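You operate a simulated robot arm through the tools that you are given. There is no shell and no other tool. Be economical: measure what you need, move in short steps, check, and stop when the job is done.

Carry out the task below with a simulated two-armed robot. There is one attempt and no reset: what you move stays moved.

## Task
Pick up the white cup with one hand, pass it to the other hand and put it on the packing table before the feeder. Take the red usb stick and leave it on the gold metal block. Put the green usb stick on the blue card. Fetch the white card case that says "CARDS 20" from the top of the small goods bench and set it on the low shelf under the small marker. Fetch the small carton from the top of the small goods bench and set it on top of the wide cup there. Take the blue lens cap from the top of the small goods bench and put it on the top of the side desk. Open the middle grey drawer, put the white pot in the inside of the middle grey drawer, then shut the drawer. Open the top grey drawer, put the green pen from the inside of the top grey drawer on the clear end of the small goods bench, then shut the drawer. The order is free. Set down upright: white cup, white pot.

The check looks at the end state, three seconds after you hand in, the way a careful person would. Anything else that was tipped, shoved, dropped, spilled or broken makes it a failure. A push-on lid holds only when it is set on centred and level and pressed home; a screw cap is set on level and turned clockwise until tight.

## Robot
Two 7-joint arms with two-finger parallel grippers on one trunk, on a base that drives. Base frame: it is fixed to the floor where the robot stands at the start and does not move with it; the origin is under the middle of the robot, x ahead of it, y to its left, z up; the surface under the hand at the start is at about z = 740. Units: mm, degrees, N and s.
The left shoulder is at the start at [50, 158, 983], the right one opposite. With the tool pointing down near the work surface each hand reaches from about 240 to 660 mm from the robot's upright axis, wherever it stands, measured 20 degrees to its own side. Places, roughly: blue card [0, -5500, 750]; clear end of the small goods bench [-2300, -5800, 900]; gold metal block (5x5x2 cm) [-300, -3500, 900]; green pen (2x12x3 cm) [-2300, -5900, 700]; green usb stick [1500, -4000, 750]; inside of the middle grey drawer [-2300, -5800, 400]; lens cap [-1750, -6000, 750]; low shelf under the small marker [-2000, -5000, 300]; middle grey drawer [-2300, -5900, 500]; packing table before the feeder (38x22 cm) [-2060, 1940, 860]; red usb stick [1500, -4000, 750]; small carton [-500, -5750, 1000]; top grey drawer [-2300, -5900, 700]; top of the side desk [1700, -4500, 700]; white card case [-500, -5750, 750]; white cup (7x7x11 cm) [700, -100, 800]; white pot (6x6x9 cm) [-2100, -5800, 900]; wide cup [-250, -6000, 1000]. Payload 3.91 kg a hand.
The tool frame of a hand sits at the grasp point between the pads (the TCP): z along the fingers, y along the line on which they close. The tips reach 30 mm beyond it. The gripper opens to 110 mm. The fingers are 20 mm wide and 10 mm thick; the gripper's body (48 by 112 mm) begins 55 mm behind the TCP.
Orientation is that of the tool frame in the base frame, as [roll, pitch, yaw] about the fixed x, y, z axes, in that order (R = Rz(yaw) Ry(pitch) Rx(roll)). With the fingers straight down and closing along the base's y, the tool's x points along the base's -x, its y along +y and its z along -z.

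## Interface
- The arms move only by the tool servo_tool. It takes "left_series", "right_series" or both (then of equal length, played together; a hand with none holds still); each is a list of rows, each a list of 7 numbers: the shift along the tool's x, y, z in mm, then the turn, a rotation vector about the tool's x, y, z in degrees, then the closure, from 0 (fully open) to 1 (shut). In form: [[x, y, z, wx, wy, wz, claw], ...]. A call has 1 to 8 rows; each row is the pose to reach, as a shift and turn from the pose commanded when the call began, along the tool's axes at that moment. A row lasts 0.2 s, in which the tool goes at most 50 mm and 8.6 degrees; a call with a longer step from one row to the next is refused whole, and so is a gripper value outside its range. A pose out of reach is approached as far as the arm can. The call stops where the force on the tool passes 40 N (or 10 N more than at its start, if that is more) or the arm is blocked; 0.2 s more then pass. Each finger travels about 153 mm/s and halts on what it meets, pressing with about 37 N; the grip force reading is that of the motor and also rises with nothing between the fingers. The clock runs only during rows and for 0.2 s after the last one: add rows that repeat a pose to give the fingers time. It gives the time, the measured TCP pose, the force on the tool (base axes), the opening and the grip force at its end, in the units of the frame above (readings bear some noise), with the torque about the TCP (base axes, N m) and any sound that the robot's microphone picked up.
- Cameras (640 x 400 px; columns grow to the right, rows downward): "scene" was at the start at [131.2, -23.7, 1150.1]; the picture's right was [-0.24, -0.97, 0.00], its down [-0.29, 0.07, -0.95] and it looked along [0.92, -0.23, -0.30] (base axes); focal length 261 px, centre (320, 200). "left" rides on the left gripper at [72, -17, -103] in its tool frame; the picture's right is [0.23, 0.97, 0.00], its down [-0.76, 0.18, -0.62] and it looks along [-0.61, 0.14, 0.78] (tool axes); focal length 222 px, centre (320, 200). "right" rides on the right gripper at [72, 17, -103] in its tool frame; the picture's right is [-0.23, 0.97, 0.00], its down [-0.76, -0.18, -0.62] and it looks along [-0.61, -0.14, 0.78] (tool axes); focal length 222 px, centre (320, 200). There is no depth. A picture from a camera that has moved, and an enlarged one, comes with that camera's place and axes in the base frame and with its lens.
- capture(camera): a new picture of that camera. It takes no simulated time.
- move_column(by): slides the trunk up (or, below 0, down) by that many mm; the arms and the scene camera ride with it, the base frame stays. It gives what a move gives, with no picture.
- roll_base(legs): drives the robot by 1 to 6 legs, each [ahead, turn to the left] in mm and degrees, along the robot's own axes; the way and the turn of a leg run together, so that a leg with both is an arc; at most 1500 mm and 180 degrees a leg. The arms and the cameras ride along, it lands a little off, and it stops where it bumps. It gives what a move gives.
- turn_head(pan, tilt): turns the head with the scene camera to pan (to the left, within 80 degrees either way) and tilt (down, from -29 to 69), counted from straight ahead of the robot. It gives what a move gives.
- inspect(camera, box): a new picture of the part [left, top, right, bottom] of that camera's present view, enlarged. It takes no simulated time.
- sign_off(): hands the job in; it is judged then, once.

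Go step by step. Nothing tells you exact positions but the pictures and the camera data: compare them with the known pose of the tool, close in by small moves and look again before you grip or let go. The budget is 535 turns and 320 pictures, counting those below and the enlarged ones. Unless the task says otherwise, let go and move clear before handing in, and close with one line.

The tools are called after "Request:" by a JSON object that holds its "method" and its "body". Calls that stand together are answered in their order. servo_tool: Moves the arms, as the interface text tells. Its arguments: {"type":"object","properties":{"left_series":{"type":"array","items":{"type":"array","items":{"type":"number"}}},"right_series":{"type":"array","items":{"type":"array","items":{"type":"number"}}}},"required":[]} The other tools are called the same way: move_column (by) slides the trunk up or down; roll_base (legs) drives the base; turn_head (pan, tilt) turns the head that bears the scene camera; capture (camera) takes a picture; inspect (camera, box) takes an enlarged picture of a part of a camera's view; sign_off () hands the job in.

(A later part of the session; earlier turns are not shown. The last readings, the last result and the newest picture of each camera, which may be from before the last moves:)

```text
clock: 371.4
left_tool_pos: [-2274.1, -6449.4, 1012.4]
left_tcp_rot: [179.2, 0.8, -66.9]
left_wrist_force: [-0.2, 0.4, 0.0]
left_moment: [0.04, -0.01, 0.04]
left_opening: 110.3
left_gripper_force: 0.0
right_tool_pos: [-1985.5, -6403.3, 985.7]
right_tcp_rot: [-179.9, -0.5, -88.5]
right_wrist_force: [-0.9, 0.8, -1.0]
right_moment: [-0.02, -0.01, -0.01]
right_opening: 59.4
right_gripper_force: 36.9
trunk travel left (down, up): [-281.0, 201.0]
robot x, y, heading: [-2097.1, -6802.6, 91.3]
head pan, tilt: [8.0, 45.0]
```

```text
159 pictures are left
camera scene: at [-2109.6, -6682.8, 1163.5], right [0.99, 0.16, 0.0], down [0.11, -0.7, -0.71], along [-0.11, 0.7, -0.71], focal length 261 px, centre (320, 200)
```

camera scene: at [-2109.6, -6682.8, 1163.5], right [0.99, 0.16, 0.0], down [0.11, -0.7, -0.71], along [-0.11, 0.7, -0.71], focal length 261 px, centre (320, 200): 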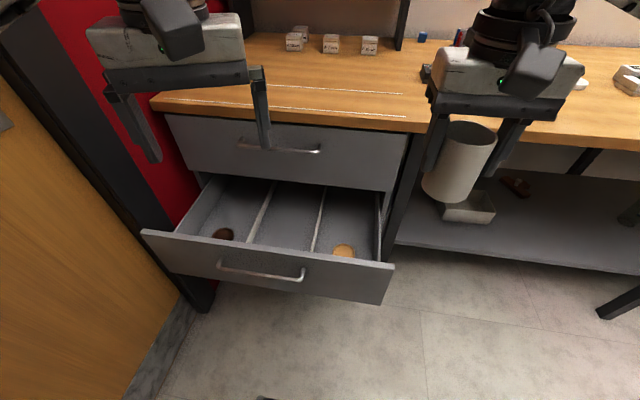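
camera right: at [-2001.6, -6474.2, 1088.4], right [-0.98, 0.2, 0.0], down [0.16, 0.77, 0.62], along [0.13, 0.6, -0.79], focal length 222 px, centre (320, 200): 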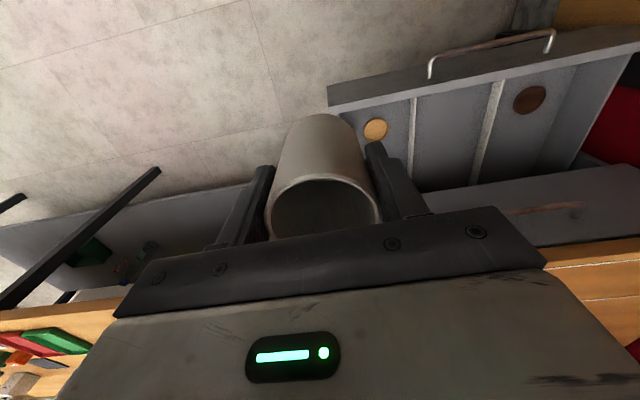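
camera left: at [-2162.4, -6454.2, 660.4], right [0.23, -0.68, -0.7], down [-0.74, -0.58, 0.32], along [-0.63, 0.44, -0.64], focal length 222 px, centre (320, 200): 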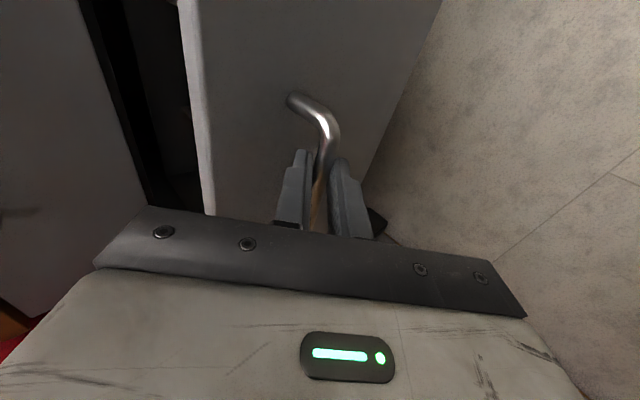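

Request:
{"method": "servo_tool", "body": {"left_series": [[-2, 15, -20, 0, 0, 0, 0], [-5, 36, -50, 0, 0, 0, 0], [-9, 72, -75, 0, 0, 0, 0], [-9, 72, -100, 0, 0, 0, 0]]}}

Request:
{"method": "servo_tool", "body": {"right_series": [[-23, 34, 23, 0, 0, 0, 0.8], [-46, 69, 46, 0, 0, 0, 0.8], [-69, 103, 69, 0, 0, 0, 0.8], [-92, 138, 92, 0, 0, 0, 0.8], [-115, 172, 115, 0, 0, 0, 0.8], [-138, 207, 138, 0, 0, 0, 0.8], [-161, 241, 161, 0, 0, 0, 0.8], [-184, 276, 185, 0, 0, 0, 0.8]]}}

Request:
{"method": "capture", "body": {"camera": "scene"}}

Request:
{"method": "capture", "body": {"camera": "right"}}

```text
clock: 372.4
left_tool_pos: [-2342.1, -6469.3, 1112.1]
left_tcp_rot: [179.2, 0.7, -66.7]
left_wrist_force: [0.9, -0.4, 0.1]
left_moment: [0.01, -0.04, 0.03]
left_opening: 110.0
left_gripper_force: 0.0
right_tool_pos: [-1986.2, -6402.9, 986.2]
right_tcp_rot: [180.0, -0.5, -88.7]
right_wrist_force: [-0.1, -0.3, -2.4]
right_moment: [0.01, 0.01, 0.01]
right_opening: 59.4
right_gripper_force: 37.3
trunk travel left (down, up): [-281.0, 201.0]
robot x, y, heading: [-2096.7, -6803.6, 91.1]
head pan, tilt: [8.0, 45.0]
```

```text
clock: 374.2
left_tool_pos: [-2343.5, -6469.7, 1111.4]
left_tcp_rot: [179.2, 0.8, -66.8]
left_wrist_force: [-0.9, -0.3, -0.2]
left_moment: [0.03, 0.0, -0.01]
left_opening: 109.9
left_gripper_force: 0.2
right_tool_pos: [-2196.8, -6261.5, 822.9]
right_tcp_rot: [-179.9, -0.4, -88.5]
right_wrist_force: [0.6, -0.5, -1.9]
right_moment: [0.01, 0.0, -0.02]
right_opening: 59.5
right_gripper_force: 37.5
right hand out of reach, approached as far as the arm can: row 7, 8
trunk travel left (down, up): [-281.0, 201.0]
robot x, y, heading: [-2097.6, -6801.4, 91.1]
head pan, tilt: [8.0, 45.0]
```

```text
158 pictures are left
camera scene: at [-2109.8, -6683.0, 1163.6], right [0.99, 0.16, 0.0], down [0.11, -0.7, -0.71], along [-0.11, 0.7, -0.71], focal length 261 px, centre (320, 200)
```

scene: 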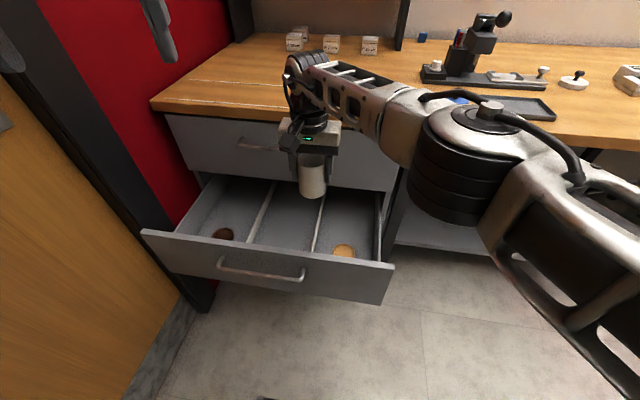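

```text
157 pictures are left
camera right: at [-2212.2, -6334.0, 924.9], right [-0.98, 0.2, 0.0], down [0.16, 0.77, 0.62], along [0.13, 0.6, -0.79], focal length 222 px, centre (320, 200)
```

right: 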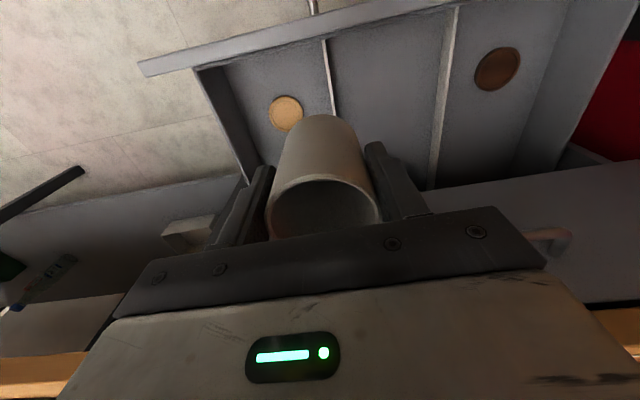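

I'm at the right arm's reach limit. I pull the hand slightly back and drive 70 mm closer, then continue to the middle compartment.

Request:
{"method": "servo_tool", "body": {"right_series": [[20, 0, 0, 0, 0, 0, 0.8], [45, 0, 0, 0, 0, 0, 0.8]]}}

Request:
{"method": "roll_base", "body": {"legs": [[70, 0]]}}

```text
clock: 374.8
left_tool_pos: [-2341.5, -6470.5, 1111.8]
left_tcp_rot: [179.1, 0.8, -66.8]
left_wrist_force: [0.2, -0.2, -0.1]
left_moment: [0.01, -0.01, 0.02]
left_opening: 110.0
left_gripper_force: 0.1
right_tool_pos: [-2195.6, -6307.3, 823.6]
right_tcp_rot: [-179.9, -0.5, -88.7]
right_wrist_force: [0.9, 0.7, -1.3]
right_moment: [0.01, 0.03, -0.01]
right_opening: 59.5
right_gripper_force: 36.9
trunk travel left (down, up): [-281.0, 201.0]
robot x, y, heading: [-2097.7, -6803.7, 90.9]
head pan, tilt: [8.0, 45.0]
```

```text
clock: 375.8
left_tool_pos: [-2343.6, -6400.0, 1110.5]
left_tcp_rot: [179.3, 0.7, -67.0]
left_wrist_force: [0.0, 0.0, 0.0]
left_moment: [-0.01, 0.02, 0.02]
left_opening: 110.0
left_gripper_force: 0.1
right_tool_pos: [-2195.9, -6238.6, 823.5]
right_tcp_rot: [180.0, -0.5, -88.7]
right_wrist_force: [0.5, -0.1, -1.8]
right_moment: [-0.02, -0.02, -0.02]
right_opening: 59.2
right_gripper_force: 37.2
trunk travel left (down, up): [-281.0, 201.0]
robot x, y, heading: [-2095.3, -6728.9, 91.1]
head pan, tilt: [8.0, 45.0]
```

Request:
{"method": "servo_tool", "body": {"right_series": [[0, 25, 0, 0, 0, 0, 0.8], [0, 50, 0, 0, 0, 0, 0.8], [0, 72, 0, 0, 0, 0, 0.8]]}}

Request:
{"method": "move_column", "body": {"by": -80}}

Request:
{"method": "capture", "body": {"camera": "right"}}

Request:
{"method": "capture", "body": {"camera": "scene"}}

```text
clock: 376.6
left_tool_pos: [-2343.7, -6401.2, 1110.1]
left_tcp_rot: [179.2, 0.8, -66.9]
left_wrist_force: [0.6, -1.4, 0.1]
left_moment: [0.0, 0.04, -0.04]
left_opening: 109.9
left_gripper_force: 0.0
right_tool_pos: [-2245.0, -6240.1, 823.3]
right_tcp_rot: [180.0, -0.4, -88.7]
right_wrist_force: [0.1, 0.8, -1.8]
right_moment: [-0.03, 0.01, -0.04]
right_opening: 59.1
right_gripper_force: 37.3
right hand out of reach, approached as far as the arm can: row 3
trunk travel left (down, up): [-281.0, 201.0]
robot x, y, heading: [-2098.8, -6738.7, 91.0]
head pan, tilt: [8.0, 45.0]
```

```text
clock: 377.8
left_tool_pos: [-2342.9, -6400.8, 1032.2]
left_tcp_rot: [179.2, 0.7, -66.8]
left_wrist_force: [-0.5, 0.0, 0.3]
left_moment: [-0.01, 0.03, -0.01]
left_opening: 110.0
left_gripper_force: 0.1
right_tool_pos: [-2246.2, -6241.6, 744.9]
right_tcp_rot: [180.0, -0.4, -88.7]
right_wrist_force: [-0.7, 0.4, -0.9]
right_moment: [-0.03, 0.01, 0.02]
right_opening: 59.7
right_gripper_force: 37.3
trunk travel left (down, up): [-201.0, 281.0]
robot x, y, heading: [-2098.2, -6736.7, 91.2]
head pan, tilt: [8.0, 45.0]
```

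```text
156 pictures are left
camera right: at [-2260.9, -6312.6, 847.5], right [-0.98, 0.21, 0.0], down [0.16, 0.77, 0.62], along [0.13, 0.6, -0.79], focal length 222 px, centre (320, 200)
```

right: 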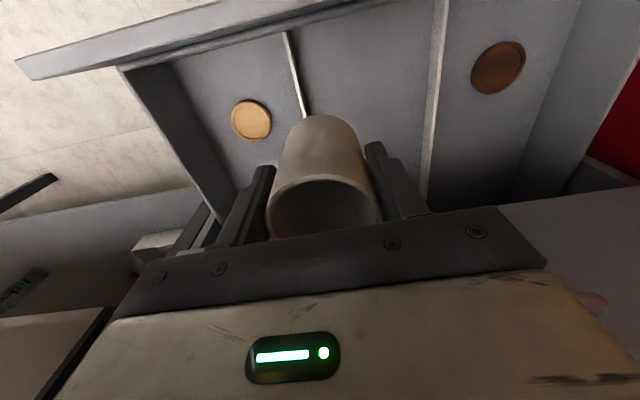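

```text
155 pictures are left
camera scene: at [-2110.8, -6614.2, 1083.6], right [0.99, 0.16, 0.0], down [0.11, -0.7, -0.71], along [-0.11, 0.7, -0.71], focal length 261 px, centre (320, 200)
```

scene: 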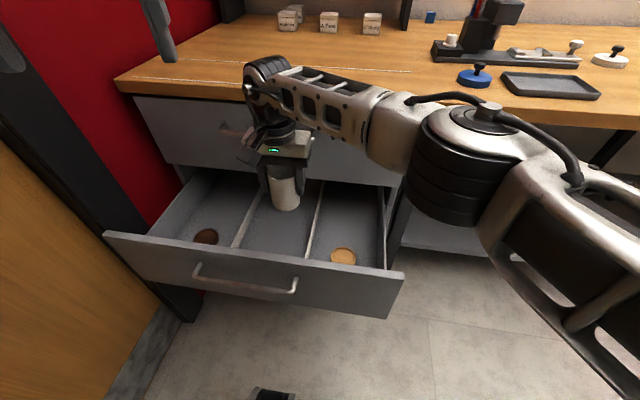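

The dividers turn out to be low (floor z≈447, middle compartment x -2429…-2210). I need to go ~45 mm further left; I try that with the arm.

Request:
{"method": "servo_tool", "body": {"right_series": [[0, 15, 10, 0, 0, 0, 0.8], [0, 30, 30, 0, 0, 0, 0.8], [0, 45, 50, 0, 0, 0, 0.8]]}}

```text
clock: 378.6
left_tool_pos: [-2343.5, -6401.8, 1031.5]
left_tcp_rot: [179.1, 0.9, -66.9]
left_wrist_force: [-0.6, 0.3, -0.3]
left_moment: [0.02, -0.02, 0.0]
left_opening: 110.1
left_gripper_force: 0.1
right_tool_pos: [-2245.6, -6242.6, 733.0]
right_tcp_rot: [-180.0, -0.4, -88.8]
right_wrist_force: [0.3, 0.9, -2.0]
right_moment: [0.0, 0.0, 0.01]
right_opening: 59.3
right_gripper_force: 36.6
right hand out of reach, approached as far as the arm can: row 1, 2, 3
trunk travel left (down, up): [-201.0, 281.0]
robot x, y, heading: [-2095.7, -6733.5, 91.1]
head pan, tilt: [8.0, 45.0]
```

I turn the base left 6° instead, which swings the pot over the compartment's middle.

Request:
{"method": "roll_base", "body": {"legs": [[0, 6]]}}

Request:
{"method": "capture", "body": {"camera": "right"}}

Request:
{"method": "capture", "body": {"camera": "scene"}}

```text
clock: 379.5
left_tool_pos: [-2378.5, -6430.1, 1032.9]
left_tcp_rot: [179.2, 0.8, -60.6]
left_wrist_force: [-0.5, 0.8, -0.4]
left_moment: [0.01, -0.02, -0.01]
left_opening: 109.9
left_gripper_force: 0.1
right_tool_pos: [-2296.8, -6261.0, 734.1]
right_tcp_rot: [179.9, -0.5, -82.5]
right_wrist_force: [0.2, -0.2, -1.4]
right_moment: [0.01, -0.01, 0.0]
right_opening: 59.2
right_gripper_force: 37.8
trunk travel left (down, up): [-201.0, 281.0]
robot x, y, heading: [-2095.6, -6730.1, 97.4]
head pan, tilt: [8.0, 45.0]
```

```text
154 pictures are left
camera right: at [-2304.8, -6334.9, 836.7], right [-0.99, 0.1, 0.0], down [0.08, 0.78, 0.62], along [0.06, 0.61, -0.79], focal length 222 px, centre (320, 200)
```

right: 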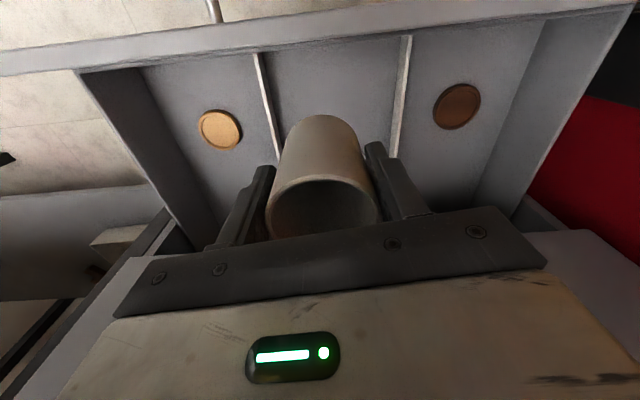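

```text
153 pictures are left
camera scene: at [-2123.8, -6616.3, 1083.5], right [0.96, 0.26, 0.0], down [0.19, -0.68, -0.71], along [-0.19, 0.68, -0.71], focal length 261 px, centre (320, 200)
```

scene: 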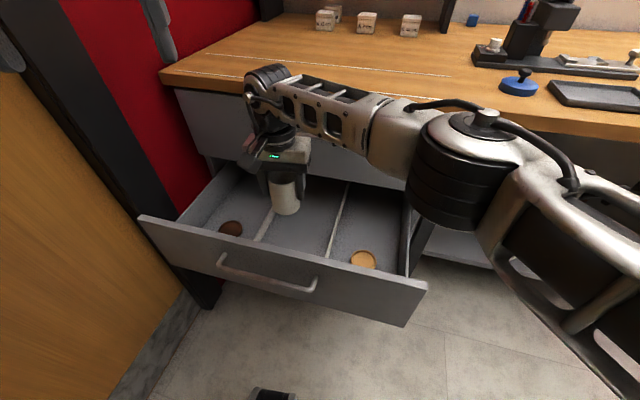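

Over the floor the pot is within 20 mm of the compartment's centre. The wrist camera would meet the drawer's front panel, so I drive 45 mm forward first, then lower.

Request:
{"method": "roll_base", "body": {"legs": [[45, 0]]}}

Request:
{"method": "move_column", "body": {"by": -120}}

Request:
{"method": "capture", "body": {"camera": "right"}}

Request:
{"method": "capture", "body": {"camera": "scene"}}

```text
clock: 380.4
left_tool_pos: [-2383.2, -6383.9, 1031.2]
left_tcp_rot: [179.2, 0.8, -60.8]
left_wrist_force: [0.6, 0.0, 0.4]
left_moment: [-0.02, 0.0, 0.03]
left_opening: 110.0
left_gripper_force: 0.1
right_tool_pos: [-2303.1, -6217.0, 732.9]
right_tcp_rot: [180.0, -0.4, -82.5]
right_wrist_force: [1.1, 0.5, -1.5]
right_moment: [0.02, 0.01, -0.02]
right_opening: 59.6
right_gripper_force: 36.8
trunk travel left (down, up): [-201.0, 281.0]
robot x, y, heading: [-2101.0, -6688.8, 97.3]
head pan, tilt: [8.0, 45.0]
```

```text
clock: 381.9
left_tool_pos: [-2382.5, -6384.5, 911.2]
left_tcp_rot: [179.2, 0.7, -60.8]
left_wrist_force: [-0.6, 0.1, 0.4]
left_moment: [-0.01, 0.0, 0.0]
left_opening: 110.3
left_gripper_force: 0.0
right_tool_pos: [-2303.3, -6216.6, 614.3]
right_tcp_rot: [-180.0, -0.4, -82.6]
right_wrist_force: [0.0, -0.5, -2.2]
right_moment: [0.0, 0.03, -0.01]
right_opening: 59.2
right_gripper_force: 36.9
trunk travel left (down, up): [-81.0, 401.0]
robot x, y, heading: [-2104.8, -6690.8, 97.1]
head pan, tilt: [8.0, 45.0]
```

```text
152 pictures are left
camera right: at [-2310.1, -6290.0, 716.8], right [-0.99, 0.1, 0.0], down [0.08, 0.78, 0.62], along [0.06, 0.61, -0.79], focal length 222 px, centre (320, 200)
```

right: 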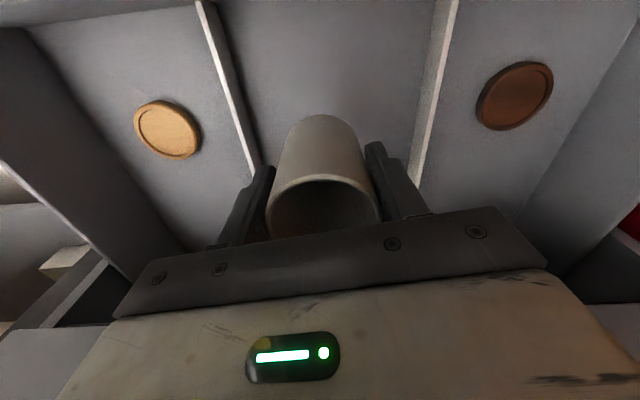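

```text
151 pictures are left
camera scene: at [-2129.2, -6571.5, 963.6], right [0.96, 0.26, 0.0], down [0.19, -0.68, -0.71], along [-0.19, 0.68, -0.71], focal length 261 px, centre (320, 200)
```

scene: 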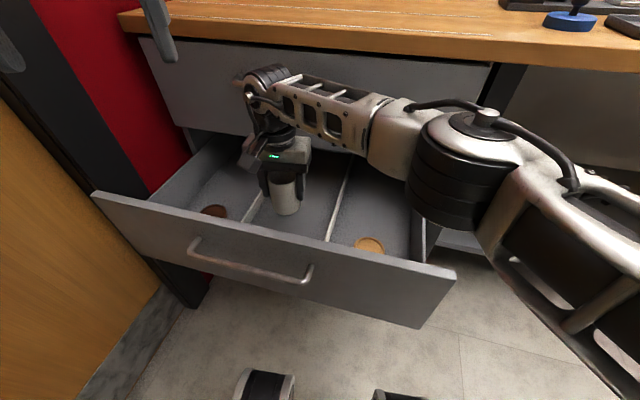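

Request:
{"method": "move_column", "body": {"by": -80}}

Request:
{"method": "capture", "body": {"camera": "scene"}}

Request:
{"method": "capture", "body": {"camera": "right"}}

```text
clock: 383.1
left_tool_pos: [-2383.3, -6384.7, 833.1]
left_tcp_rot: [179.2, 0.8, -60.8]
left_wrist_force: [0.2, -0.2, 0.1]
left_moment: [0.05, -0.02, 0.01]
left_opening: 110.1
left_gripper_force: 0.1
right_tool_pos: [-2302.0, -6216.2, 534.2]
right_tcp_rot: [179.9, -0.4, -82.7]
right_wrist_force: [0.5, 0.0, -1.6]
right_moment: [0.0, 0.0, 0.02]
right_opening: 59.2
right_gripper_force: 37.2
trunk travel left (down, up): [-1.0, 481.0]
robot x, y, heading: [-2103.9, -6690.3, 97.1]
head pan, tilt: [8.0, 45.0]
```

```text
150 pictures are left
camera scene: at [-2129.2, -6571.5, 883.6], right [0.96, 0.26, 0.0], down [0.19, -0.68, -0.71], along [-0.19, 0.68, -0.71], focal length 261 px, centre (320, 200)
```

scene: 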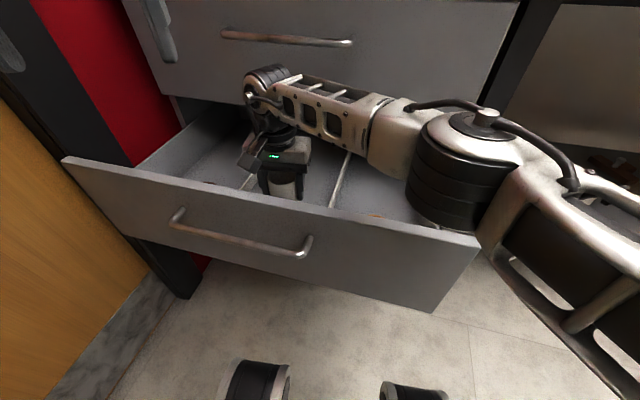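

```text
149 pictures are left
camera right: at [-2310.1, -6290.0, 636.8], right [-0.99, 0.1, 0.0], down [0.08, 0.78, 0.62], along [0.06, 0.61, -0.79], focal length 222 px, centre (320, 200)
```

right: 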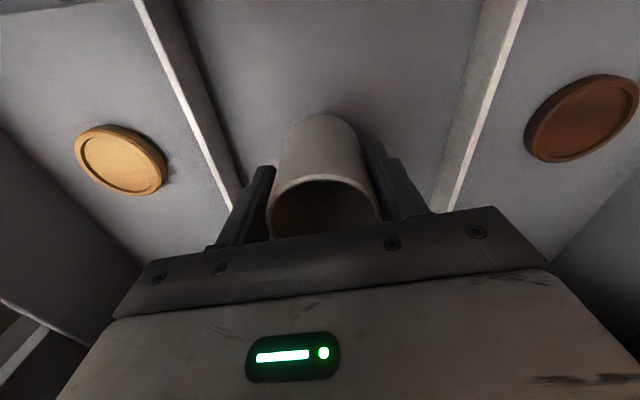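

Pot bottom is now about 25 mm above the drawer floor. I lower by arm in small steps until contact.

Request:
{"method": "servo_tool", "body": {"right_series": [[0, 0, 6, 0, 0, 0, 0.8], [0, 0, 12, 0, 0, 0, 0.8], [0, 0, 16, 0, 0, 0, 0.8], [0, 0, 16, 0, 0, 0, 0.8]]}}

```text
clock: 384.1
left_tool_pos: [-2384.2, -6385.0, 830.7]
left_tcp_rot: [179.2, 0.8, -60.8]
left_wrist_force: [-0.2, 0.7, 0.1]
left_moment: [0.0, 0.02, 0.03]
left_opening: 109.9
left_gripper_force: 0.0
right_tool_pos: [-2301.7, -6215.6, 517.6]
right_tcp_rot: [179.8, -0.5, -82.6]
right_wrist_force: [0.5, 0.0, -0.4]
right_moment: [-0.02, -0.02, 0.0]
right_opening: 59.2
right_gripper_force: 36.8
trunk travel left (down, up): [-1.0, 481.0]
robot x, y, heading: [-2101.6, -6689.5, 97.3]
head pan, tilt: [8.0, 45.0]
```

Request:
{"method": "servo_tool", "body": {"right_series": [[0, 0, 3, 0, 0, 0, 0.8], [0, 0, 6, 0, 0, 0, 0.8], [0, 0, 6, 0, 0, 0, 0.8]]}}

Request:
{"method": "capture", "body": {"camera": "right"}}

```text
clock: 384.9
left_tool_pos: [-2384.3, -6385.6, 831.6]
left_tcp_rot: [179.2, 0.8, -60.8]
left_wrist_force: [-0.2, 0.7, -0.5]
left_moment: [-0.01, -0.01, 0.03]
left_opening: 110.1
left_gripper_force: 0.1
right_tool_pos: [-2302.3, -6218.7, 511.1]
right_tcp_rot: [-179.9, -0.4, -82.6]
right_wrist_force: [-0.1, -0.2, -1.0]
right_moment: [-0.04, -0.01, -0.02]
right_opening: 59.1
right_gripper_force: 37.1
trunk travel left (down, up): [-1.0, 481.0]
robot x, y, heading: [-2101.9, -6686.5, 97.2]
head pan, tilt: [8.0, 45.0]
```

```text
148 pictures are left
camera right: at [-2310.1, -6290.8, 614.8], right [-0.99, 0.1, 0.0], down [0.08, 0.78, 0.62], along [0.06, 0.61, -0.79], focal length 222 px, centre (320, 200)
```

right: 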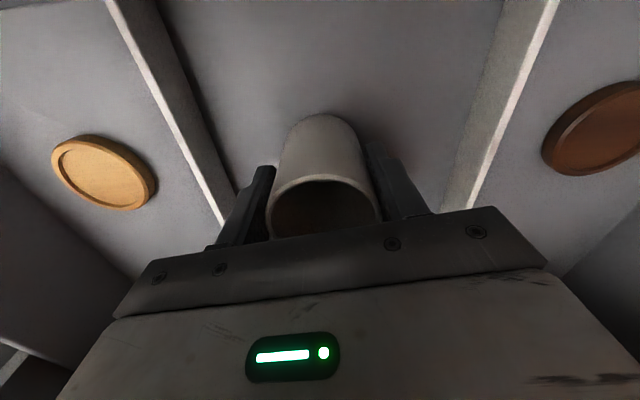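

Request:
{"method": "servo_tool", "body": {"right_series": [[0, 0, 2, 0, 0, 0, 0.8], [0, 0, 5, 0, 0, 0, 0.8], [0, 0, 5, 0, 0, 0, 0.8]]}}

```text
clock: 385.7
left_tool_pos: [-2382.9, -6384.1, 831.2]
left_tcp_rot: [179.2, 0.8, -60.9]
left_wrist_force: [-0.9, 0.1, 0.5]
left_moment: [0.03, 0.05, 0.03]
left_opening: 109.9
left_gripper_force: 0.0
right_tool_pos: [-2302.5, -6218.2, 506.6]
right_tcp_rot: [179.8, -0.4, -82.6]
right_wrist_force: [-0.7, 0.3, -2.2]
right_moment: [0.0, 0.02, 0.01]
right_opening: 59.2
right_gripper_force: 36.8
trunk travel left (down, up): [-1.0, 481.0]
robot x, y, heading: [-2105.5, -6689.0, 97.5]
head pan, tilt: [8.0, 45.0]
```

Request:
{"method": "servo_tool", "body": {"right_series": [[0, 0, 3, 0, 0, 0, 0.8], [0, 0, 6, 0, 0, 0, 0.8], [0, 0, 6, 0, 0, 0, 0.8]]}}

```text
clock: 386.5
left_tool_pos: [-2383.6, -6385.2, 832.7]
left_tcp_rot: [179.1, 0.9, -60.8]
left_wrist_force: [-0.4, -0.3, -0.4]
left_moment: [0.0, -0.01, 0.01]
left_opening: 109.9
left_gripper_force: 0.1
right_tool_pos: [-2302.3, -6216.8, 503.0]
right_tcp_rot: [179.8, -0.1, -82.6]
right_wrist_force: [2.5, -0.2, 23.0]
right_moment: [-0.18, -0.65, -0.09]
right_opening: 59.8
right_gripper_force: 37.5
trunk travel left (down, up): [-1.0, 481.0]
robot x, y, heading: [-2104.1, -6686.4, 97.2]
head pan, tilt: [8.0, 45.0]
```

Contact with the drawer floor. I relieve, release and rise.

Request:
{"method": "servo_tool", "body": {"right_series": [[0, 0, -3, 0, 0, 0, 0.8], [0, 0, -3, 0, 0, 0, 0.4], [0, 0, -3, 0, 0, 0, 0.25], [0, 0, -3, 0, 0, 0, 0.25]]}}

Request:
{"method": "capture", "body": {"camera": "right"}}

```text
clock: 387.5
left_tool_pos: [-2383.0, -6383.6, 831.0]
left_tcp_rot: [179.1, 0.8, -60.7]
left_wrist_force: [-0.2, 0.2, -0.9]
left_moment: [0.03, 0.0, 0.02]
left_opening: 110.0
left_gripper_force: 0.1
right_tool_pos: [-2301.6, -6217.1, 503.5]
right_tcp_rot: [180.0, -0.5, -82.6]
right_wrist_force: [-0.1, -0.2, 0.0]
right_moment: [-0.03, 0.0, 0.03]
right_opening: 82.5
right_gripper_force: 0.1
trunk travel left (down, up): [-1.0, 481.0]
robot x, y, heading: [-2104.4, -6691.0, 97.2]
head pan, tilt: [8.0, 45.0]
```

```text
147 pictures are left
camera right: at [-2308.2, -6289.2, 606.7], right [-0.99, 0.1, 0.0], down [0.08, 0.78, 0.62], along [0.06, 0.61, -0.79], focal length 222 px, centre (320, 200)
```

right: 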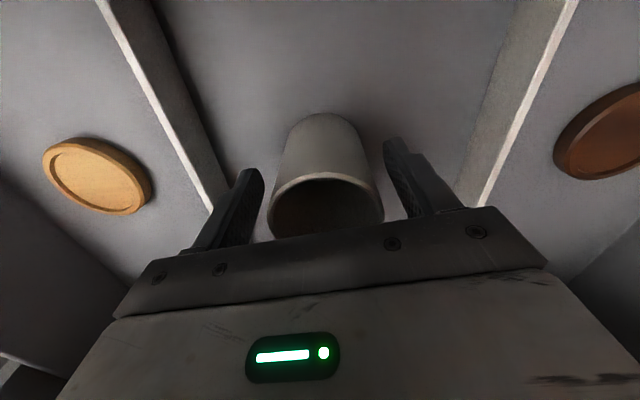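

The pot stands in the middle compartment. I raise with the trunk.

Request:
{"method": "move_column", "body": {"by": 250}}

Request:
{"method": "capture", "body": {"camera": "right"}}

Request:
{"method": "capture", "body": {"camera": "scene"}}

```text
clock: 390.1
left_tool_pos: [-2383.8, -6384.6, 1082.4]
left_tcp_rot: [179.1, 0.9, -60.8]
left_wrist_force: [0.1, 0.2, -0.1]
left_moment: [-0.03, -0.01, 0.03]
left_opening: 110.1
left_gripper_force: 0.1
right_tool_pos: [-2301.3, -6216.1, 754.2]
right_tcp_rot: [-180.0, -0.5, -82.5]
right_wrist_force: [0.0, -0.3, 1.0]
right_moment: [-0.02, -0.02, -0.02]
right_opening: 82.7
right_gripper_force: 0.0
trunk travel left (down, up): [-251.0, 231.0]
robot x, y, heading: [-2105.7, -6690.1, 97.4]
head pan, tilt: [8.0, 45.0]
```

```text
146 pictures are left
camera right: at [-2308.3, -6289.1, 856.8], right [-0.99, 0.1, 0.0], down [0.08, 0.78, 0.62], along [0.06, 0.61, -0.79], focal length 222 px, centre (320, 200)
```

right: 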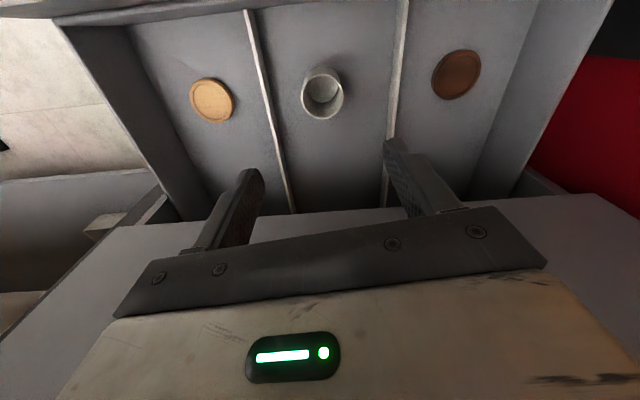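

```text
145 pictures are left
camera scene: at [-2129.2, -6571.5, 1133.5], right [0.96, 0.26, 0.0], down [0.19, -0.68, -0.71], along [-0.19, 0.68, -0.71], focal length 261 px, centre (320, 200)
```

scene: 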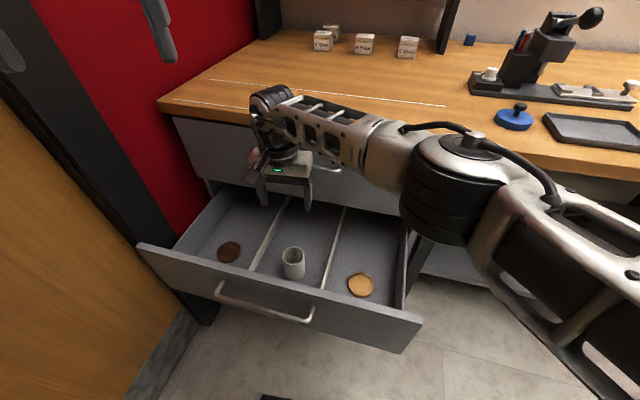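

The pot stands upright in the drawer. I lift the right hand out and back, straighten the base and back up, to shut the drawer with the left hand.

Request:
{"method": "servo_tool", "body": {"right_series": [[0, 0, -40, 0, 0, 0, 0.2], [0, 0, -80, 0, 0, 0, 0], [0, 0, -120, 0, 0, 0, 0], [30, -20, -150, 0, 0, 0, 0], [70, -45, -150, 0, 0, 0, 0], [105, -75, -150, 0, 0, 0, 0], [140, -105, -150, 0, 0, 0, 0], [170, -140, -150, 0, 0, 0, 0]]}}

Request:
{"method": "roll_base", "body": {"legs": [[-312, 0], [0, -6.3]]}}

Request:
{"method": "capture", "body": {"camera": "scene"}}

```text
clock: 391.9
left_tool_pos: [-2381.5, -6384.2, 1082.0]
left_tcp_rot: [179.2, 0.8, -60.8]
left_wrist_force: [0.1, -0.1, 0.5]
left_moment: [0.01, 0.02, 0.02]
left_opening: 109.8
left_gripper_force: 0.2
right_tool_pos: [-2140.0, -6364.9, 904.2]
right_tcp_rot: [-180.0, -0.5, -82.7]
right_wrist_force: [0.3, 1.0, 0.3]
right_moment: [0.01, 0.02, -0.02]
right_opening: 110.1
right_gripper_force: 0.1
trunk travel left (down, up): [-251.0, 231.0]
robot x, y, heading: [-2100.9, -6687.8, 97.3]
head pan, tilt: [8.0, 45.0]
```

```text
clock: 394.5
left_tool_pos: [-2308.9, -6667.0, 1082.4]
left_tcp_rot: [179.3, 0.8, -67.0]
left_wrist_force: [0.3, 0.6, -0.8]
left_moment: [0.0, 0.02, -0.01]
left_opening: 109.8
left_gripper_force: 0.1
right_tool_pos: [-2067.9, -6673.4, 904.3]
right_tcp_rot: [-179.9, -0.4, -88.9]
right_wrist_force: [0.6, -1.0, -0.7]
right_moment: [0.0, 0.04, -0.03]
right_opening: 110.1
right_gripper_force: 0.0
trunk travel left (down, up): [-251.0, 231.0]
robot x, y, heading: [-2060.8, -7001.1, 90.8]
head pan, tilt: [8.0, 45.0]
```

```text
144 pictures are left
camera scene: at [-2076.9, -6880.0, 1133.5], right [0.99, 0.16, 0.0], down [0.11, -0.7, -0.71], along [-0.11, 0.7, -0.71], focal length 261 px, centre (320, 200)
```

scene: 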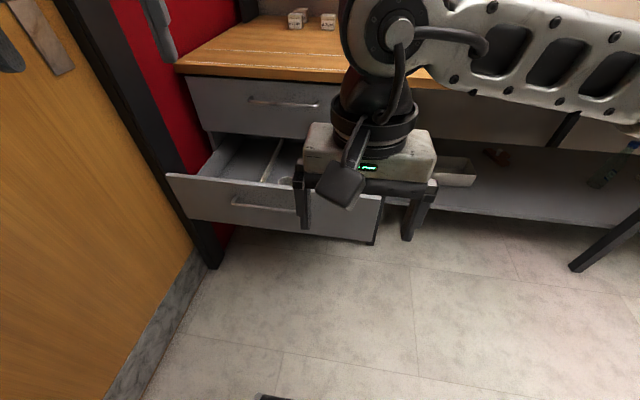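

Request:
{"method": "servo_tool", "body": {"left_series": [[-17, -7, 0, 0, 0, -8.3, 0], [-34, -14, 0, 0, 0, -16.6, 0], [-52, -22, 0, 0, 0, -25, 0], [-69, -29, 0, 0, 0, -33.3, 0], [-86, -36, 0, 0, 0, -41.6, 0], [-103, -44, 0, 0, 0, -50, 0], [-120, -51, 0, 0, 0, -58.3, 0], [-138, -58, 0, 0, 0, -66.6, 0]], "right_series": [[0, -22, 0, 0, 0, 0, 0], [0, -45, 0, 0, 0, 0, 0], [0, -67, 0, 0, 0, 0, 0], [0, -90, 0, 0, 0, 0, 0], [0, -112, 0, 0, 0, 0, 0], [0, -135, 0, 0, 0, 0, 0], [0, -157, 0, 0, 0, 0, 0], [0, -180, 0, 0, 0, 0, 0]]}}

Request:
{"method": "servo_tool", "body": {"left_series": [[0, 0, 5, 7.5, 0, 0, 0.3], [0, 0, 10, 15, 0, 0, 0.5], [0, 0, 15, 22.5, 0, 0, 0.65], [0, 0, 20, 30, 0, 0, 0.65], [0, 0, 25, 37.5, 0, 0, 0.65], [0, 0, 30, 45, 0, 0, 0.65]]}}

Request:
{"method": "capture", "body": {"camera": "scene"}}

```text
clock: 396.3
left_tool_pos: [-2309.9, -6517.7, 1082.1]
left_tcp_rot: [-179.6, 1.2, -0.4]
left_wrist_force: [-1.1, -0.8, 0.8]
left_moment: [0.0, 0.0, 0.01]
left_opening: 110.0
left_gripper_force: 0.1
right_tool_pos: [-1886.7, -6669.6, 905.3]
right_tcp_rot: [180.0, -0.4, -88.8]
right_wrist_force: [-0.4, -0.3, -0.3]
right_moment: [0.0, 0.02, -0.02]
right_opening: 110.0
right_gripper_force: 0.1
trunk travel left (down, up): [-251.0, 231.0]
robot x, y, heading: [-2060.7, -7002.8, 90.8]
head pan, tilt: [8.0, 45.0]
```

```text
clock: 397.7
left_tool_pos: [-2310.1, -6516.9, 1052.4]
left_tcp_rot: [-134.5, 1.0, -0.4]
left_wrist_force: [0.3, -0.4, 0.9]
left_moment: [0.0, 0.0, -0.02]
left_opening: 38.6
left_gripper_force: 0.1
right_tool_pos: [-1888.3, -6669.6, 905.3]
right_tcp_rot: [180.0, -0.4, -88.9]
right_wrist_force: [-0.5, -0.1, -0.8]
right_moment: [0.0, 0.05, 0.02]
right_opening: 109.9
right_gripper_force: 0.1
trunk travel left (down, up): [-251.0, 231.0]
robot x, y, heading: [-2066.7, -6996.8, 90.8]
head pan, tilt: [8.0, 45.0]
```

```text
143 pictures are left
camera scene: at [-2077.2, -6880.1, 1133.6], right [0.99, 0.16, 0.0], down [0.11, -0.7, -0.71], along [-0.11, 0.7, -0.71], focal length 261 px, centre (320, 200)
```

scene: 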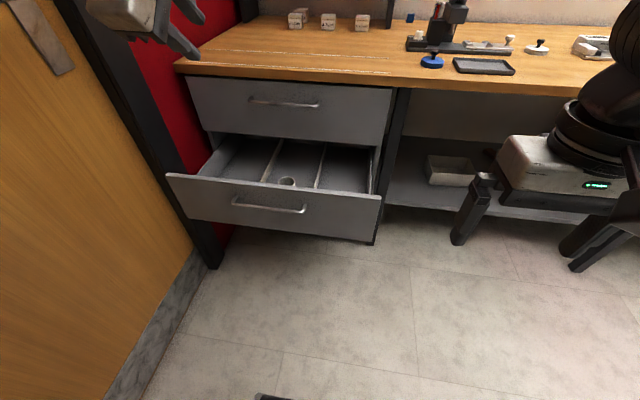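

Clear view: the pot is in. I close the left fist and bring it to the panel just above the handle, to push the drawer shut.

Request:
{"method": "move_column", "body": {"by": -250}}

Request:
{"method": "servo_tool", "body": {"left_series": [[1, 5, 43, 0, 0, 0, 1], [2, 9, 86, 0, 0, 0, 1], [2, 14, 129, 0, 0, 0, 1], [3, 18, 172, 0, 0, 0, 1], [4, 23, 208, 0, 0, 0, 1]]}}

Request:
{"method": "capture", "body": {"camera": "scene"}}

Request:
{"method": "capture", "body": {"camera": "left"}}

```text
clock: 400.3
left_tool_pos: [-2309.4, -6516.6, 803.4]
left_tcp_rot: [-134.6, 1.0, -0.4]
left_wrist_force: [0.6, 0.2, 0.2]
left_moment: [-0.02, 0.01, 0.0]
left_opening: 38.7
left_gripper_force: 0.0
right_tool_pos: [-1887.5, -6671.0, 656.3]
right_tcp_rot: [-180.0, -0.4, -88.9]
right_wrist_force: [0.0, -0.5, -0.1]
right_moment: [-0.02, -0.03, 0.02]
right_opening: 109.9
right_gripper_force: 0.0
trunk travel left (down, up): [-1.0, 481.0]
robot x, y, heading: [-2065.3, -6998.7, 90.8]
head pan, tilt: [8.0, 45.0]
```

```text
clock: 401.5
left_tool_pos: [-2309.9, -6385.0, 640.5]
left_tcp_rot: [-134.6, 1.1, -0.3]
left_wrist_force: [0.9, 0.2, 0.0]
left_moment: [0.0, 0.0, 0.01]
left_opening: 0.0
left_gripper_force: 37.0
right_tool_pos: [-1887.5, -6670.7, 655.3]
right_tcp_rot: [179.9, -0.4, -88.9]
right_wrist_force: [0.8, 0.0, -0.1]
right_moment: [0.02, -0.02, 0.03]
right_opening: 110.2
right_gripper_force: 0.1
trunk travel left (down, up): [-1.0, 481.0]
robot x, y, heading: [-2063.7, -6996.5, 91.1]
head pan, tilt: [8.0, 45.0]
```

```text
142 pictures are left
camera scene: at [-2077.1, -6880.2, 883.6], right [0.99, 0.16, 0.0], down [0.11, -0.7, -0.71], along [-0.11, 0.7, -0.71], focal length 261 px, centre (320, 200)
```

scene: 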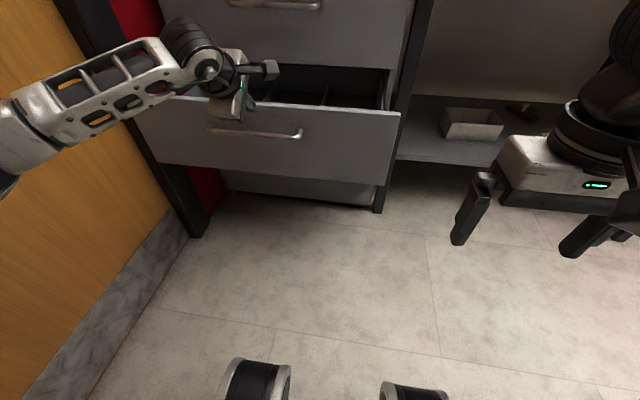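

```text
141 pictures are left
camera left: at [-2235.3, -6447.3, 722.9], right [0.21, -0.68, -0.7], down [-0.76, -0.56, 0.32], along [-0.62, 0.46, -0.64], focal length 222 px, centre (320, 200)
```

left: 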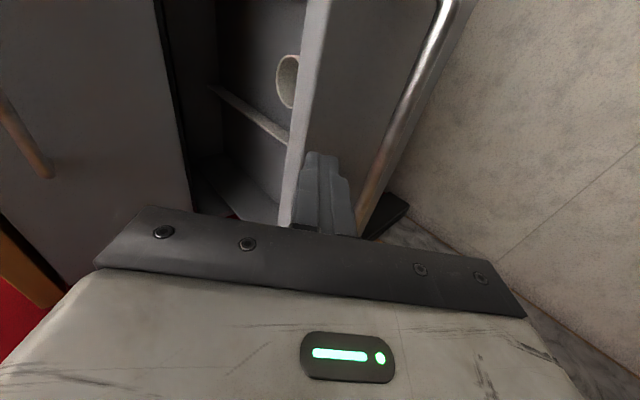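

The fist is in front of the panel just under its top edge. I lower 8 mm and push by driving forward.

Request:
{"method": "servo_tool", "body": {"left_series": [[0, 5.6, 5.6, 0, 0, 0, 1]]}}

Request:
{"method": "roll_base", "body": {"legs": [[150, 0]]}}

Request:
{"method": "capture", "body": {"camera": "scene"}}

```text
clock: 401.9
left_tool_pos: [-2308.0, -6384.4, 632.5]
left_tcp_rot: [-134.6, 1.0, -0.6]
left_wrist_force: [0.5, 0.3, 0.3]
left_moment: [0.0, 0.01, -0.01]
left_opening: 0.1
left_gripper_force: 36.9
right_tool_pos: [-1886.4, -6670.0, 655.5]
right_tcp_rot: [180.0, -0.4, -89.0]
right_wrist_force: [0.0, 0.4, 0.1]
right_moment: [0.01, 0.0, 0.02]
right_opening: 110.0
right_gripper_force: 0.0
trunk travel left (down, up): [-1.0, 481.0]
robot x, y, heading: [-2064.8, -6998.9, 90.9]
head pan, tilt: [8.0, 45.0]
```

```text
clock: 403.2
left_tool_pos: [-2310.8, -6236.8, 632.3]
left_tcp_rot: [-134.6, 1.0, -0.4]
left_wrist_force: [0.4, 0.7, -0.1]
left_moment: [0.01, -0.03, -0.05]
left_opening: 0.0
left_gripper_force: 37.3
right_tool_pos: [-1890.6, -6521.0, 654.3]
right_tcp_rot: [-180.0, -0.3, -88.9]
right_wrist_force: [0.2, 0.8, -0.7]
right_moment: [-0.02, 0.01, 0.01]
right_opening: 110.0
right_gripper_force: 0.1
trunk travel left (down, up): [-1.0, 481.0]
robot x, y, heading: [-2066.7, -6854.3, 91.4]
head pan, tilt: [8.0, 45.0]
```

```text
140 pictures are left
camera scene: at [-2079.7, -6731.6, 883.5], right [0.99, 0.16, 0.0], down [0.11, -0.7, -0.71], along [-0.11, 0.7, -0.71], focal length 261 px, centre (320, 200)
```

scene: 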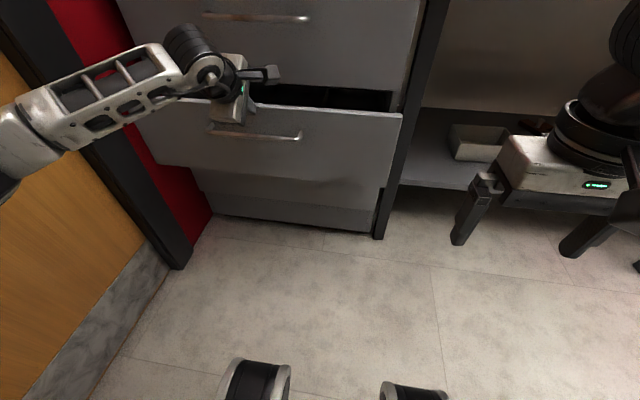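

Request:
{"method": "roll_base", "body": {"legs": [[95, 0]]}}

Request:
{"method": "servo_tool", "body": {"left_series": [[0, -7, 7, 0, 0, 0, 1], [0, -14, 14, 0, 0, 0, 1], [0, -14, 14, 0, 0, 0, 1]]}}

Request:
{"method": "capture", "body": {"camera": "scene"}}

```text
clock: 404.4
left_tool_pos: [-2315.3, -6142.3, 631.6]
left_tcp_rot: [-134.7, 1.1, -0.4]
left_wrist_force: [0.1, 0.4, 0.0]
left_moment: [-0.02, 0.02, 0.04]
left_opening: 0.2
left_gripper_force: 36.3
right_tool_pos: [-1891.9, -6428.0, 654.6]
right_tcp_rot: [180.0, -0.4, -88.8]
right_wrist_force: [0.3, 0.2, -0.1]
right_moment: [-0.01, 0.0, 0.02]
right_opening: 109.9
right_gripper_force: 0.1
trunk travel left (down, up): [-1.0, 481.0]
robot x, y, heading: [-2065.5, -6757.8, 90.9]
head pan, tilt: [8.0, 45.0]
```

```text
clock: 405.2
left_tool_pos: [-2314.0, -6123.6, 632.4]
left_tcp_rot: [-134.7, 1.0, -0.3]
left_wrist_force: [-0.4, 0.2, -0.5]
left_moment: [0.02, -0.01, -0.02]
left_opening: 0.0
left_gripper_force: 36.9
right_tool_pos: [-1891.9, -6427.2, 655.7]
right_tcp_rot: [-180.0, -0.4, -88.8]
right_wrist_force: [0.2, -0.8, 0.0]
right_moment: [-0.01, 0.0, 0.01]
right_opening: 110.0
right_gripper_force: 0.1
trunk travel left (down, up): [-1.0, 481.0]
robot x, y, heading: [-2068.3, -6759.8, 91.0]
head pan, tilt: [8.0, 45.0]
```

```text
139 pictures are left
camera scene: at [-2081.4, -6638.4, 883.5], right [0.99, 0.16, 0.0], down [0.11, -0.7, -0.71], along [-0.11, 0.7, -0.71], focal length 261 px, centre (320, 200)
```

scene: 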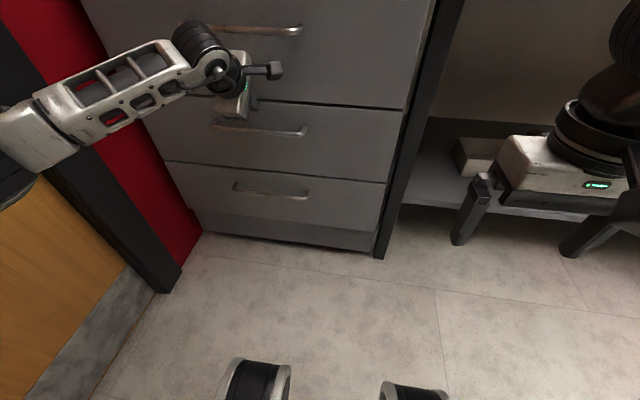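

Nearly flush. I push on gently until there is resistance.

Request:
{"method": "servo_tool", "body": {"left_series": [[0, -3.5, 3.5, 0, 0, 0, 1], [0, -7, 7, 0, 0, 0, 1], [0, -7, 7, 0, 0, 0, 1]]}}

Request:
{"method": "inspect", "body": {"camera": "scene", "box": [130, 20, 430, 220]}}

```text
clock: 406.0
left_tool_pos: [-2313.8, -6115.1, 633.7]
left_tcp_rot: [-134.9, 1.2, -0.3]
left_wrist_force: [0.9, -16.8, 1.1]
left_moment: [-0.2, -0.02, -0.03]
left_opening: 0.0
left_gripper_force: 37.1
right_tool_pos: [-1891.1, -6429.3, 655.4]
right_tcp_rot: [180.0, -0.3, -88.8]
right_wrist_force: [0.5, 0.0, -0.1]
right_moment: [-0.01, -0.04, 0.01]
right_opening: 109.9
right_gripper_force: 0.1
trunk travel left (down, up): [-1.0, 481.0]
robot x, y, heading: [-2068.4, -6757.2, 90.9]
head pan, tilt: [8.0, 45.0]
```

```text
2.00 times, centred on (280, 120) of scene
camera zoom: at [-2081.4, -6639.3, 883.7], right [0.99, 0.16, 0.0], down [0.11, -0.7, -0.71], along [-0.11, 0.7, -0.71], focal length 523 px, centre (400, 360)
```

zoom: 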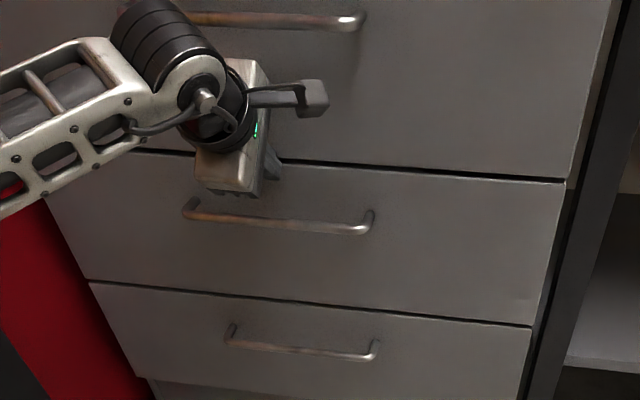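

The middle drawer is shut. I withdraw, raise the trunk 200 mm and set a flatter tilt (60°) for the top handle.

Request:
{"method": "servo_tool", "body": {"left_series": [[0, 0, -45, 0, 0, 0, 1], [0, 0, -90, 0, 0, 0, 1], [0, 0, -130, 0, 0, 0, 0.65]]}}

Request:
{"method": "move_column", "body": {"by": 130}}

Request:
{"method": "servo_tool", "body": {"left_series": [[10, 0, 0, 7.5, 0, 0, 0.65], [20, 0, 0, 15, 0, 0, 0.65], [40, 0, 0, 15, 0, 0, 0.65], [60, 0, 0, 15, 0, 0, 0.65]]}}

Request:
{"method": "capture", "body": {"camera": "left"}}

Request:
{"method": "capture", "body": {"camera": "scene"}}

```text
clock: 406.8
left_tool_pos: [-2311.3, -6208.0, 721.7]
left_tcp_rot: [-134.8, 0.9, -0.2]
left_wrist_force: [-0.6, 0.2, 0.1]
left_moment: [0.03, 0.01, -0.01]
left_opening: 38.6
left_gripper_force: 0.1
right_tool_pos: [-1891.1, -6428.1, 656.0]
right_tcp_rot: [-180.0, -0.3, -88.9]
right_wrist_force: [0.2, -0.1, 0.0]
right_moment: [-0.04, 0.04, 0.0]
right_opening: 110.0
right_gripper_force: 0.1
trunk travel left (down, up): [-1.0, 481.0]
robot x, y, heading: [-2068.5, -6759.2, 90.8]
head pan, tilt: [8.0, 45.0]
```

```text
clock: 408.3
left_tool_pos: [-2310.8, -6206.3, 851.2]
left_tcp_rot: [-134.7, 1.1, -0.4]
left_wrist_force: [0.0, 0.4, 0.0]
left_moment: [0.03, 0.0, -0.05]
left_opening: 38.6
left_gripper_force: 0.1
right_tool_pos: [-1891.5, -6428.4, 785.3]
right_tcp_rot: [180.0, -0.4, -88.8]
right_wrist_force: [0.3, -0.1, 0.4]
right_moment: [0.01, -0.01, 0.0]
right_opening: 109.9
right_gripper_force: 0.1
trunk travel left (down, up): [-131.0, 351.0]
robot x, y, heading: [-2068.0, -6756.2, 91.1]
head pan, tilt: [8.0, 45.0]
```

```text
clock: 409.3
left_tool_pos: [-2250.1, -6207.1, 849.3]
left_tcp_rot: [-119.7, 1.2, -0.4]
left_wrist_force: [0.3, 1.3, 0.1]
left_moment: [0.0, -0.02, 0.03]
left_opening: 38.8
left_gripper_force: 0.0
right_tool_pos: [-1891.4, -6427.8, 786.5]
right_tcp_rot: [180.0, -0.4, -88.8]
right_wrist_force: [-0.5, 0.7, 0.6]
right_moment: [-0.02, -0.01, -0.01]
right_opening: 110.0
right_gripper_force: 0.0
trunk travel left (down, up): [-131.0, 351.0]
robot x, y, heading: [-2069.1, -6756.5, 91.2]
head pan, tilt: [8.0, 45.0]
```

```text
137 pictures are left
camera left: at [-2177.3, -6290.4, 912.8], right [0.21, -0.48, -0.85], down [-0.76, -0.63, 0.17], along [-0.61, 0.61, -0.5], focal length 222 px, centre (320, 200)
```

left: 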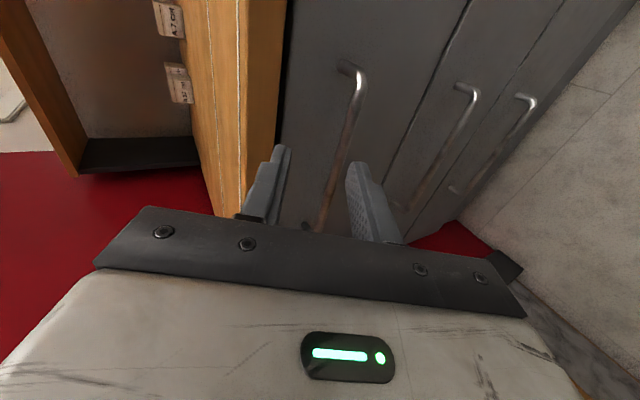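

```text
136 pictures are left
camera scene: at [-2081.4, -6638.4, 1013.5], right [0.99, 0.16, 0.0], down [0.11, -0.7, -0.71], along [-0.11, 0.7, -0.71], focal length 261 px, centre (320, 200)
```

scene: 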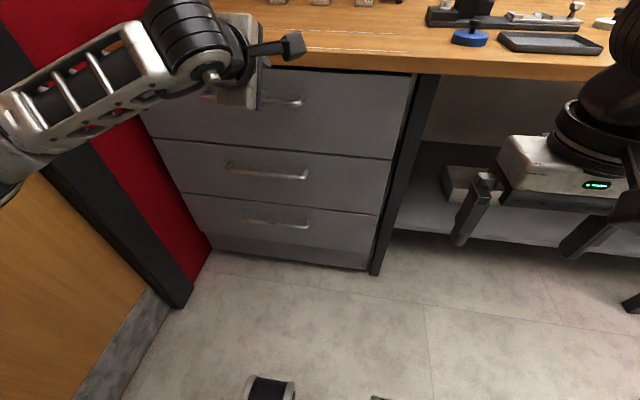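

Bar is at [y -6129, z 772]. I go to the pre-grip pose and check.

Request:
{"method": "servo_tool", "body": {"left_series": [[0, 14, 16, 0, 0, 0, 0.65], [0, 28.3, 33, 0, 0, 0, 0.65], [0, 28.3, 60, 0, 0, 0, 0.65]]}}

Request:
{"method": "capture", "body": {"camera": "left"}}

```text
clock: 410.1
left_tool_pos: [-2253.3, -6167.9, 796.7]
left_tcp_rot: [-119.7, 1.2, -0.2]
left_wrist_force: [0.0, -0.2, 0.2]
left_moment: [0.0, -0.01, 0.0]
left_opening: 38.7
left_gripper_force: 0.1
right_tool_pos: [-1890.6, -6428.1, 785.4]
right_tcp_rot: [-180.0, -0.4, -88.8]
right_wrist_force: [0.2, -0.5, 0.7]
right_moment: [0.0, 0.03, -0.02]
right_opening: 110.1
right_gripper_force: 0.1
trunk travel left (down, up): [-131.0, 351.0]
robot x, y, heading: [-2066.4, -6757.3, 91.1]
head pan, tilt: [8.0, 45.0]
```

```text
135 pictures are left
camera left: at [-2179.7, -6250.6, 859.7], right [0.21, -0.48, -0.85], down [-0.76, -0.63, 0.17], along [-0.61, 0.61, -0.5], focal length 222 px, centre (320, 200)
```

left: 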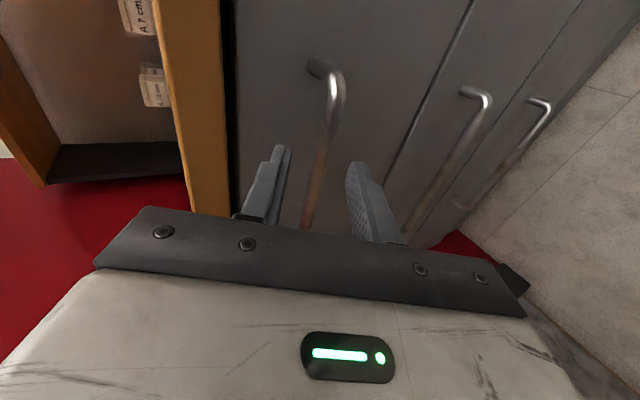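

Request:
{"method": "servo_tool", "body": {"left_series": [[0, 1, 16, 0, 0, 0, 0.65], [0, 2, 32, 0, 0, 0, 0.65], [0, 2, 32, 0, 0, 0, 0.85], [0, 2, 32, 0, 0, 0, 1], [0, 2, 32, 0, 0, 0, 1], [0, 2, 32, 0, 0, 0, 1]]}}

Request:
{"method": "capture", "body": {"camera": "left"}}

```text
clock: 411.5
left_tool_pos: [-2252.5, -6142.2, 778.6]
left_tcp_rot: [-119.8, 1.0, -0.2]
left_wrist_force: [0.0, -4.7, -2.6]
left_moment: [-0.15, -0.65, 0.77]
left_opening: 11.6
left_gripper_force: 45.2
right_tool_pos: [-1890.8, -6427.4, 786.6]
right_tcp_rot: [180.0, -0.5, -88.7]
right_wrist_force: [0.1, -0.9, 0.2]
right_moment: [0.02, -0.03, -0.01]
right_opening: 109.9
right_gripper_force: 0.0
trunk travel left (down, up): [-131.0, 351.0]
robot x, y, heading: [-2067.3, -6763.1, 90.9]
head pan, tilt: [8.0, 45.0]
```

```text
134 pictures are left
camera left: at [-2179.1, -6224.1, 842.0], right [0.21, -0.48, -0.85], down [-0.76, -0.63, 0.17], along [-0.61, 0.61, -0.5], focal length 222 px, centre (320, 200)
```

left: 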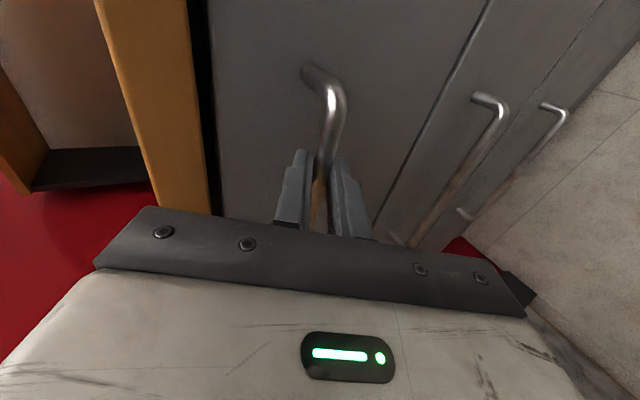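

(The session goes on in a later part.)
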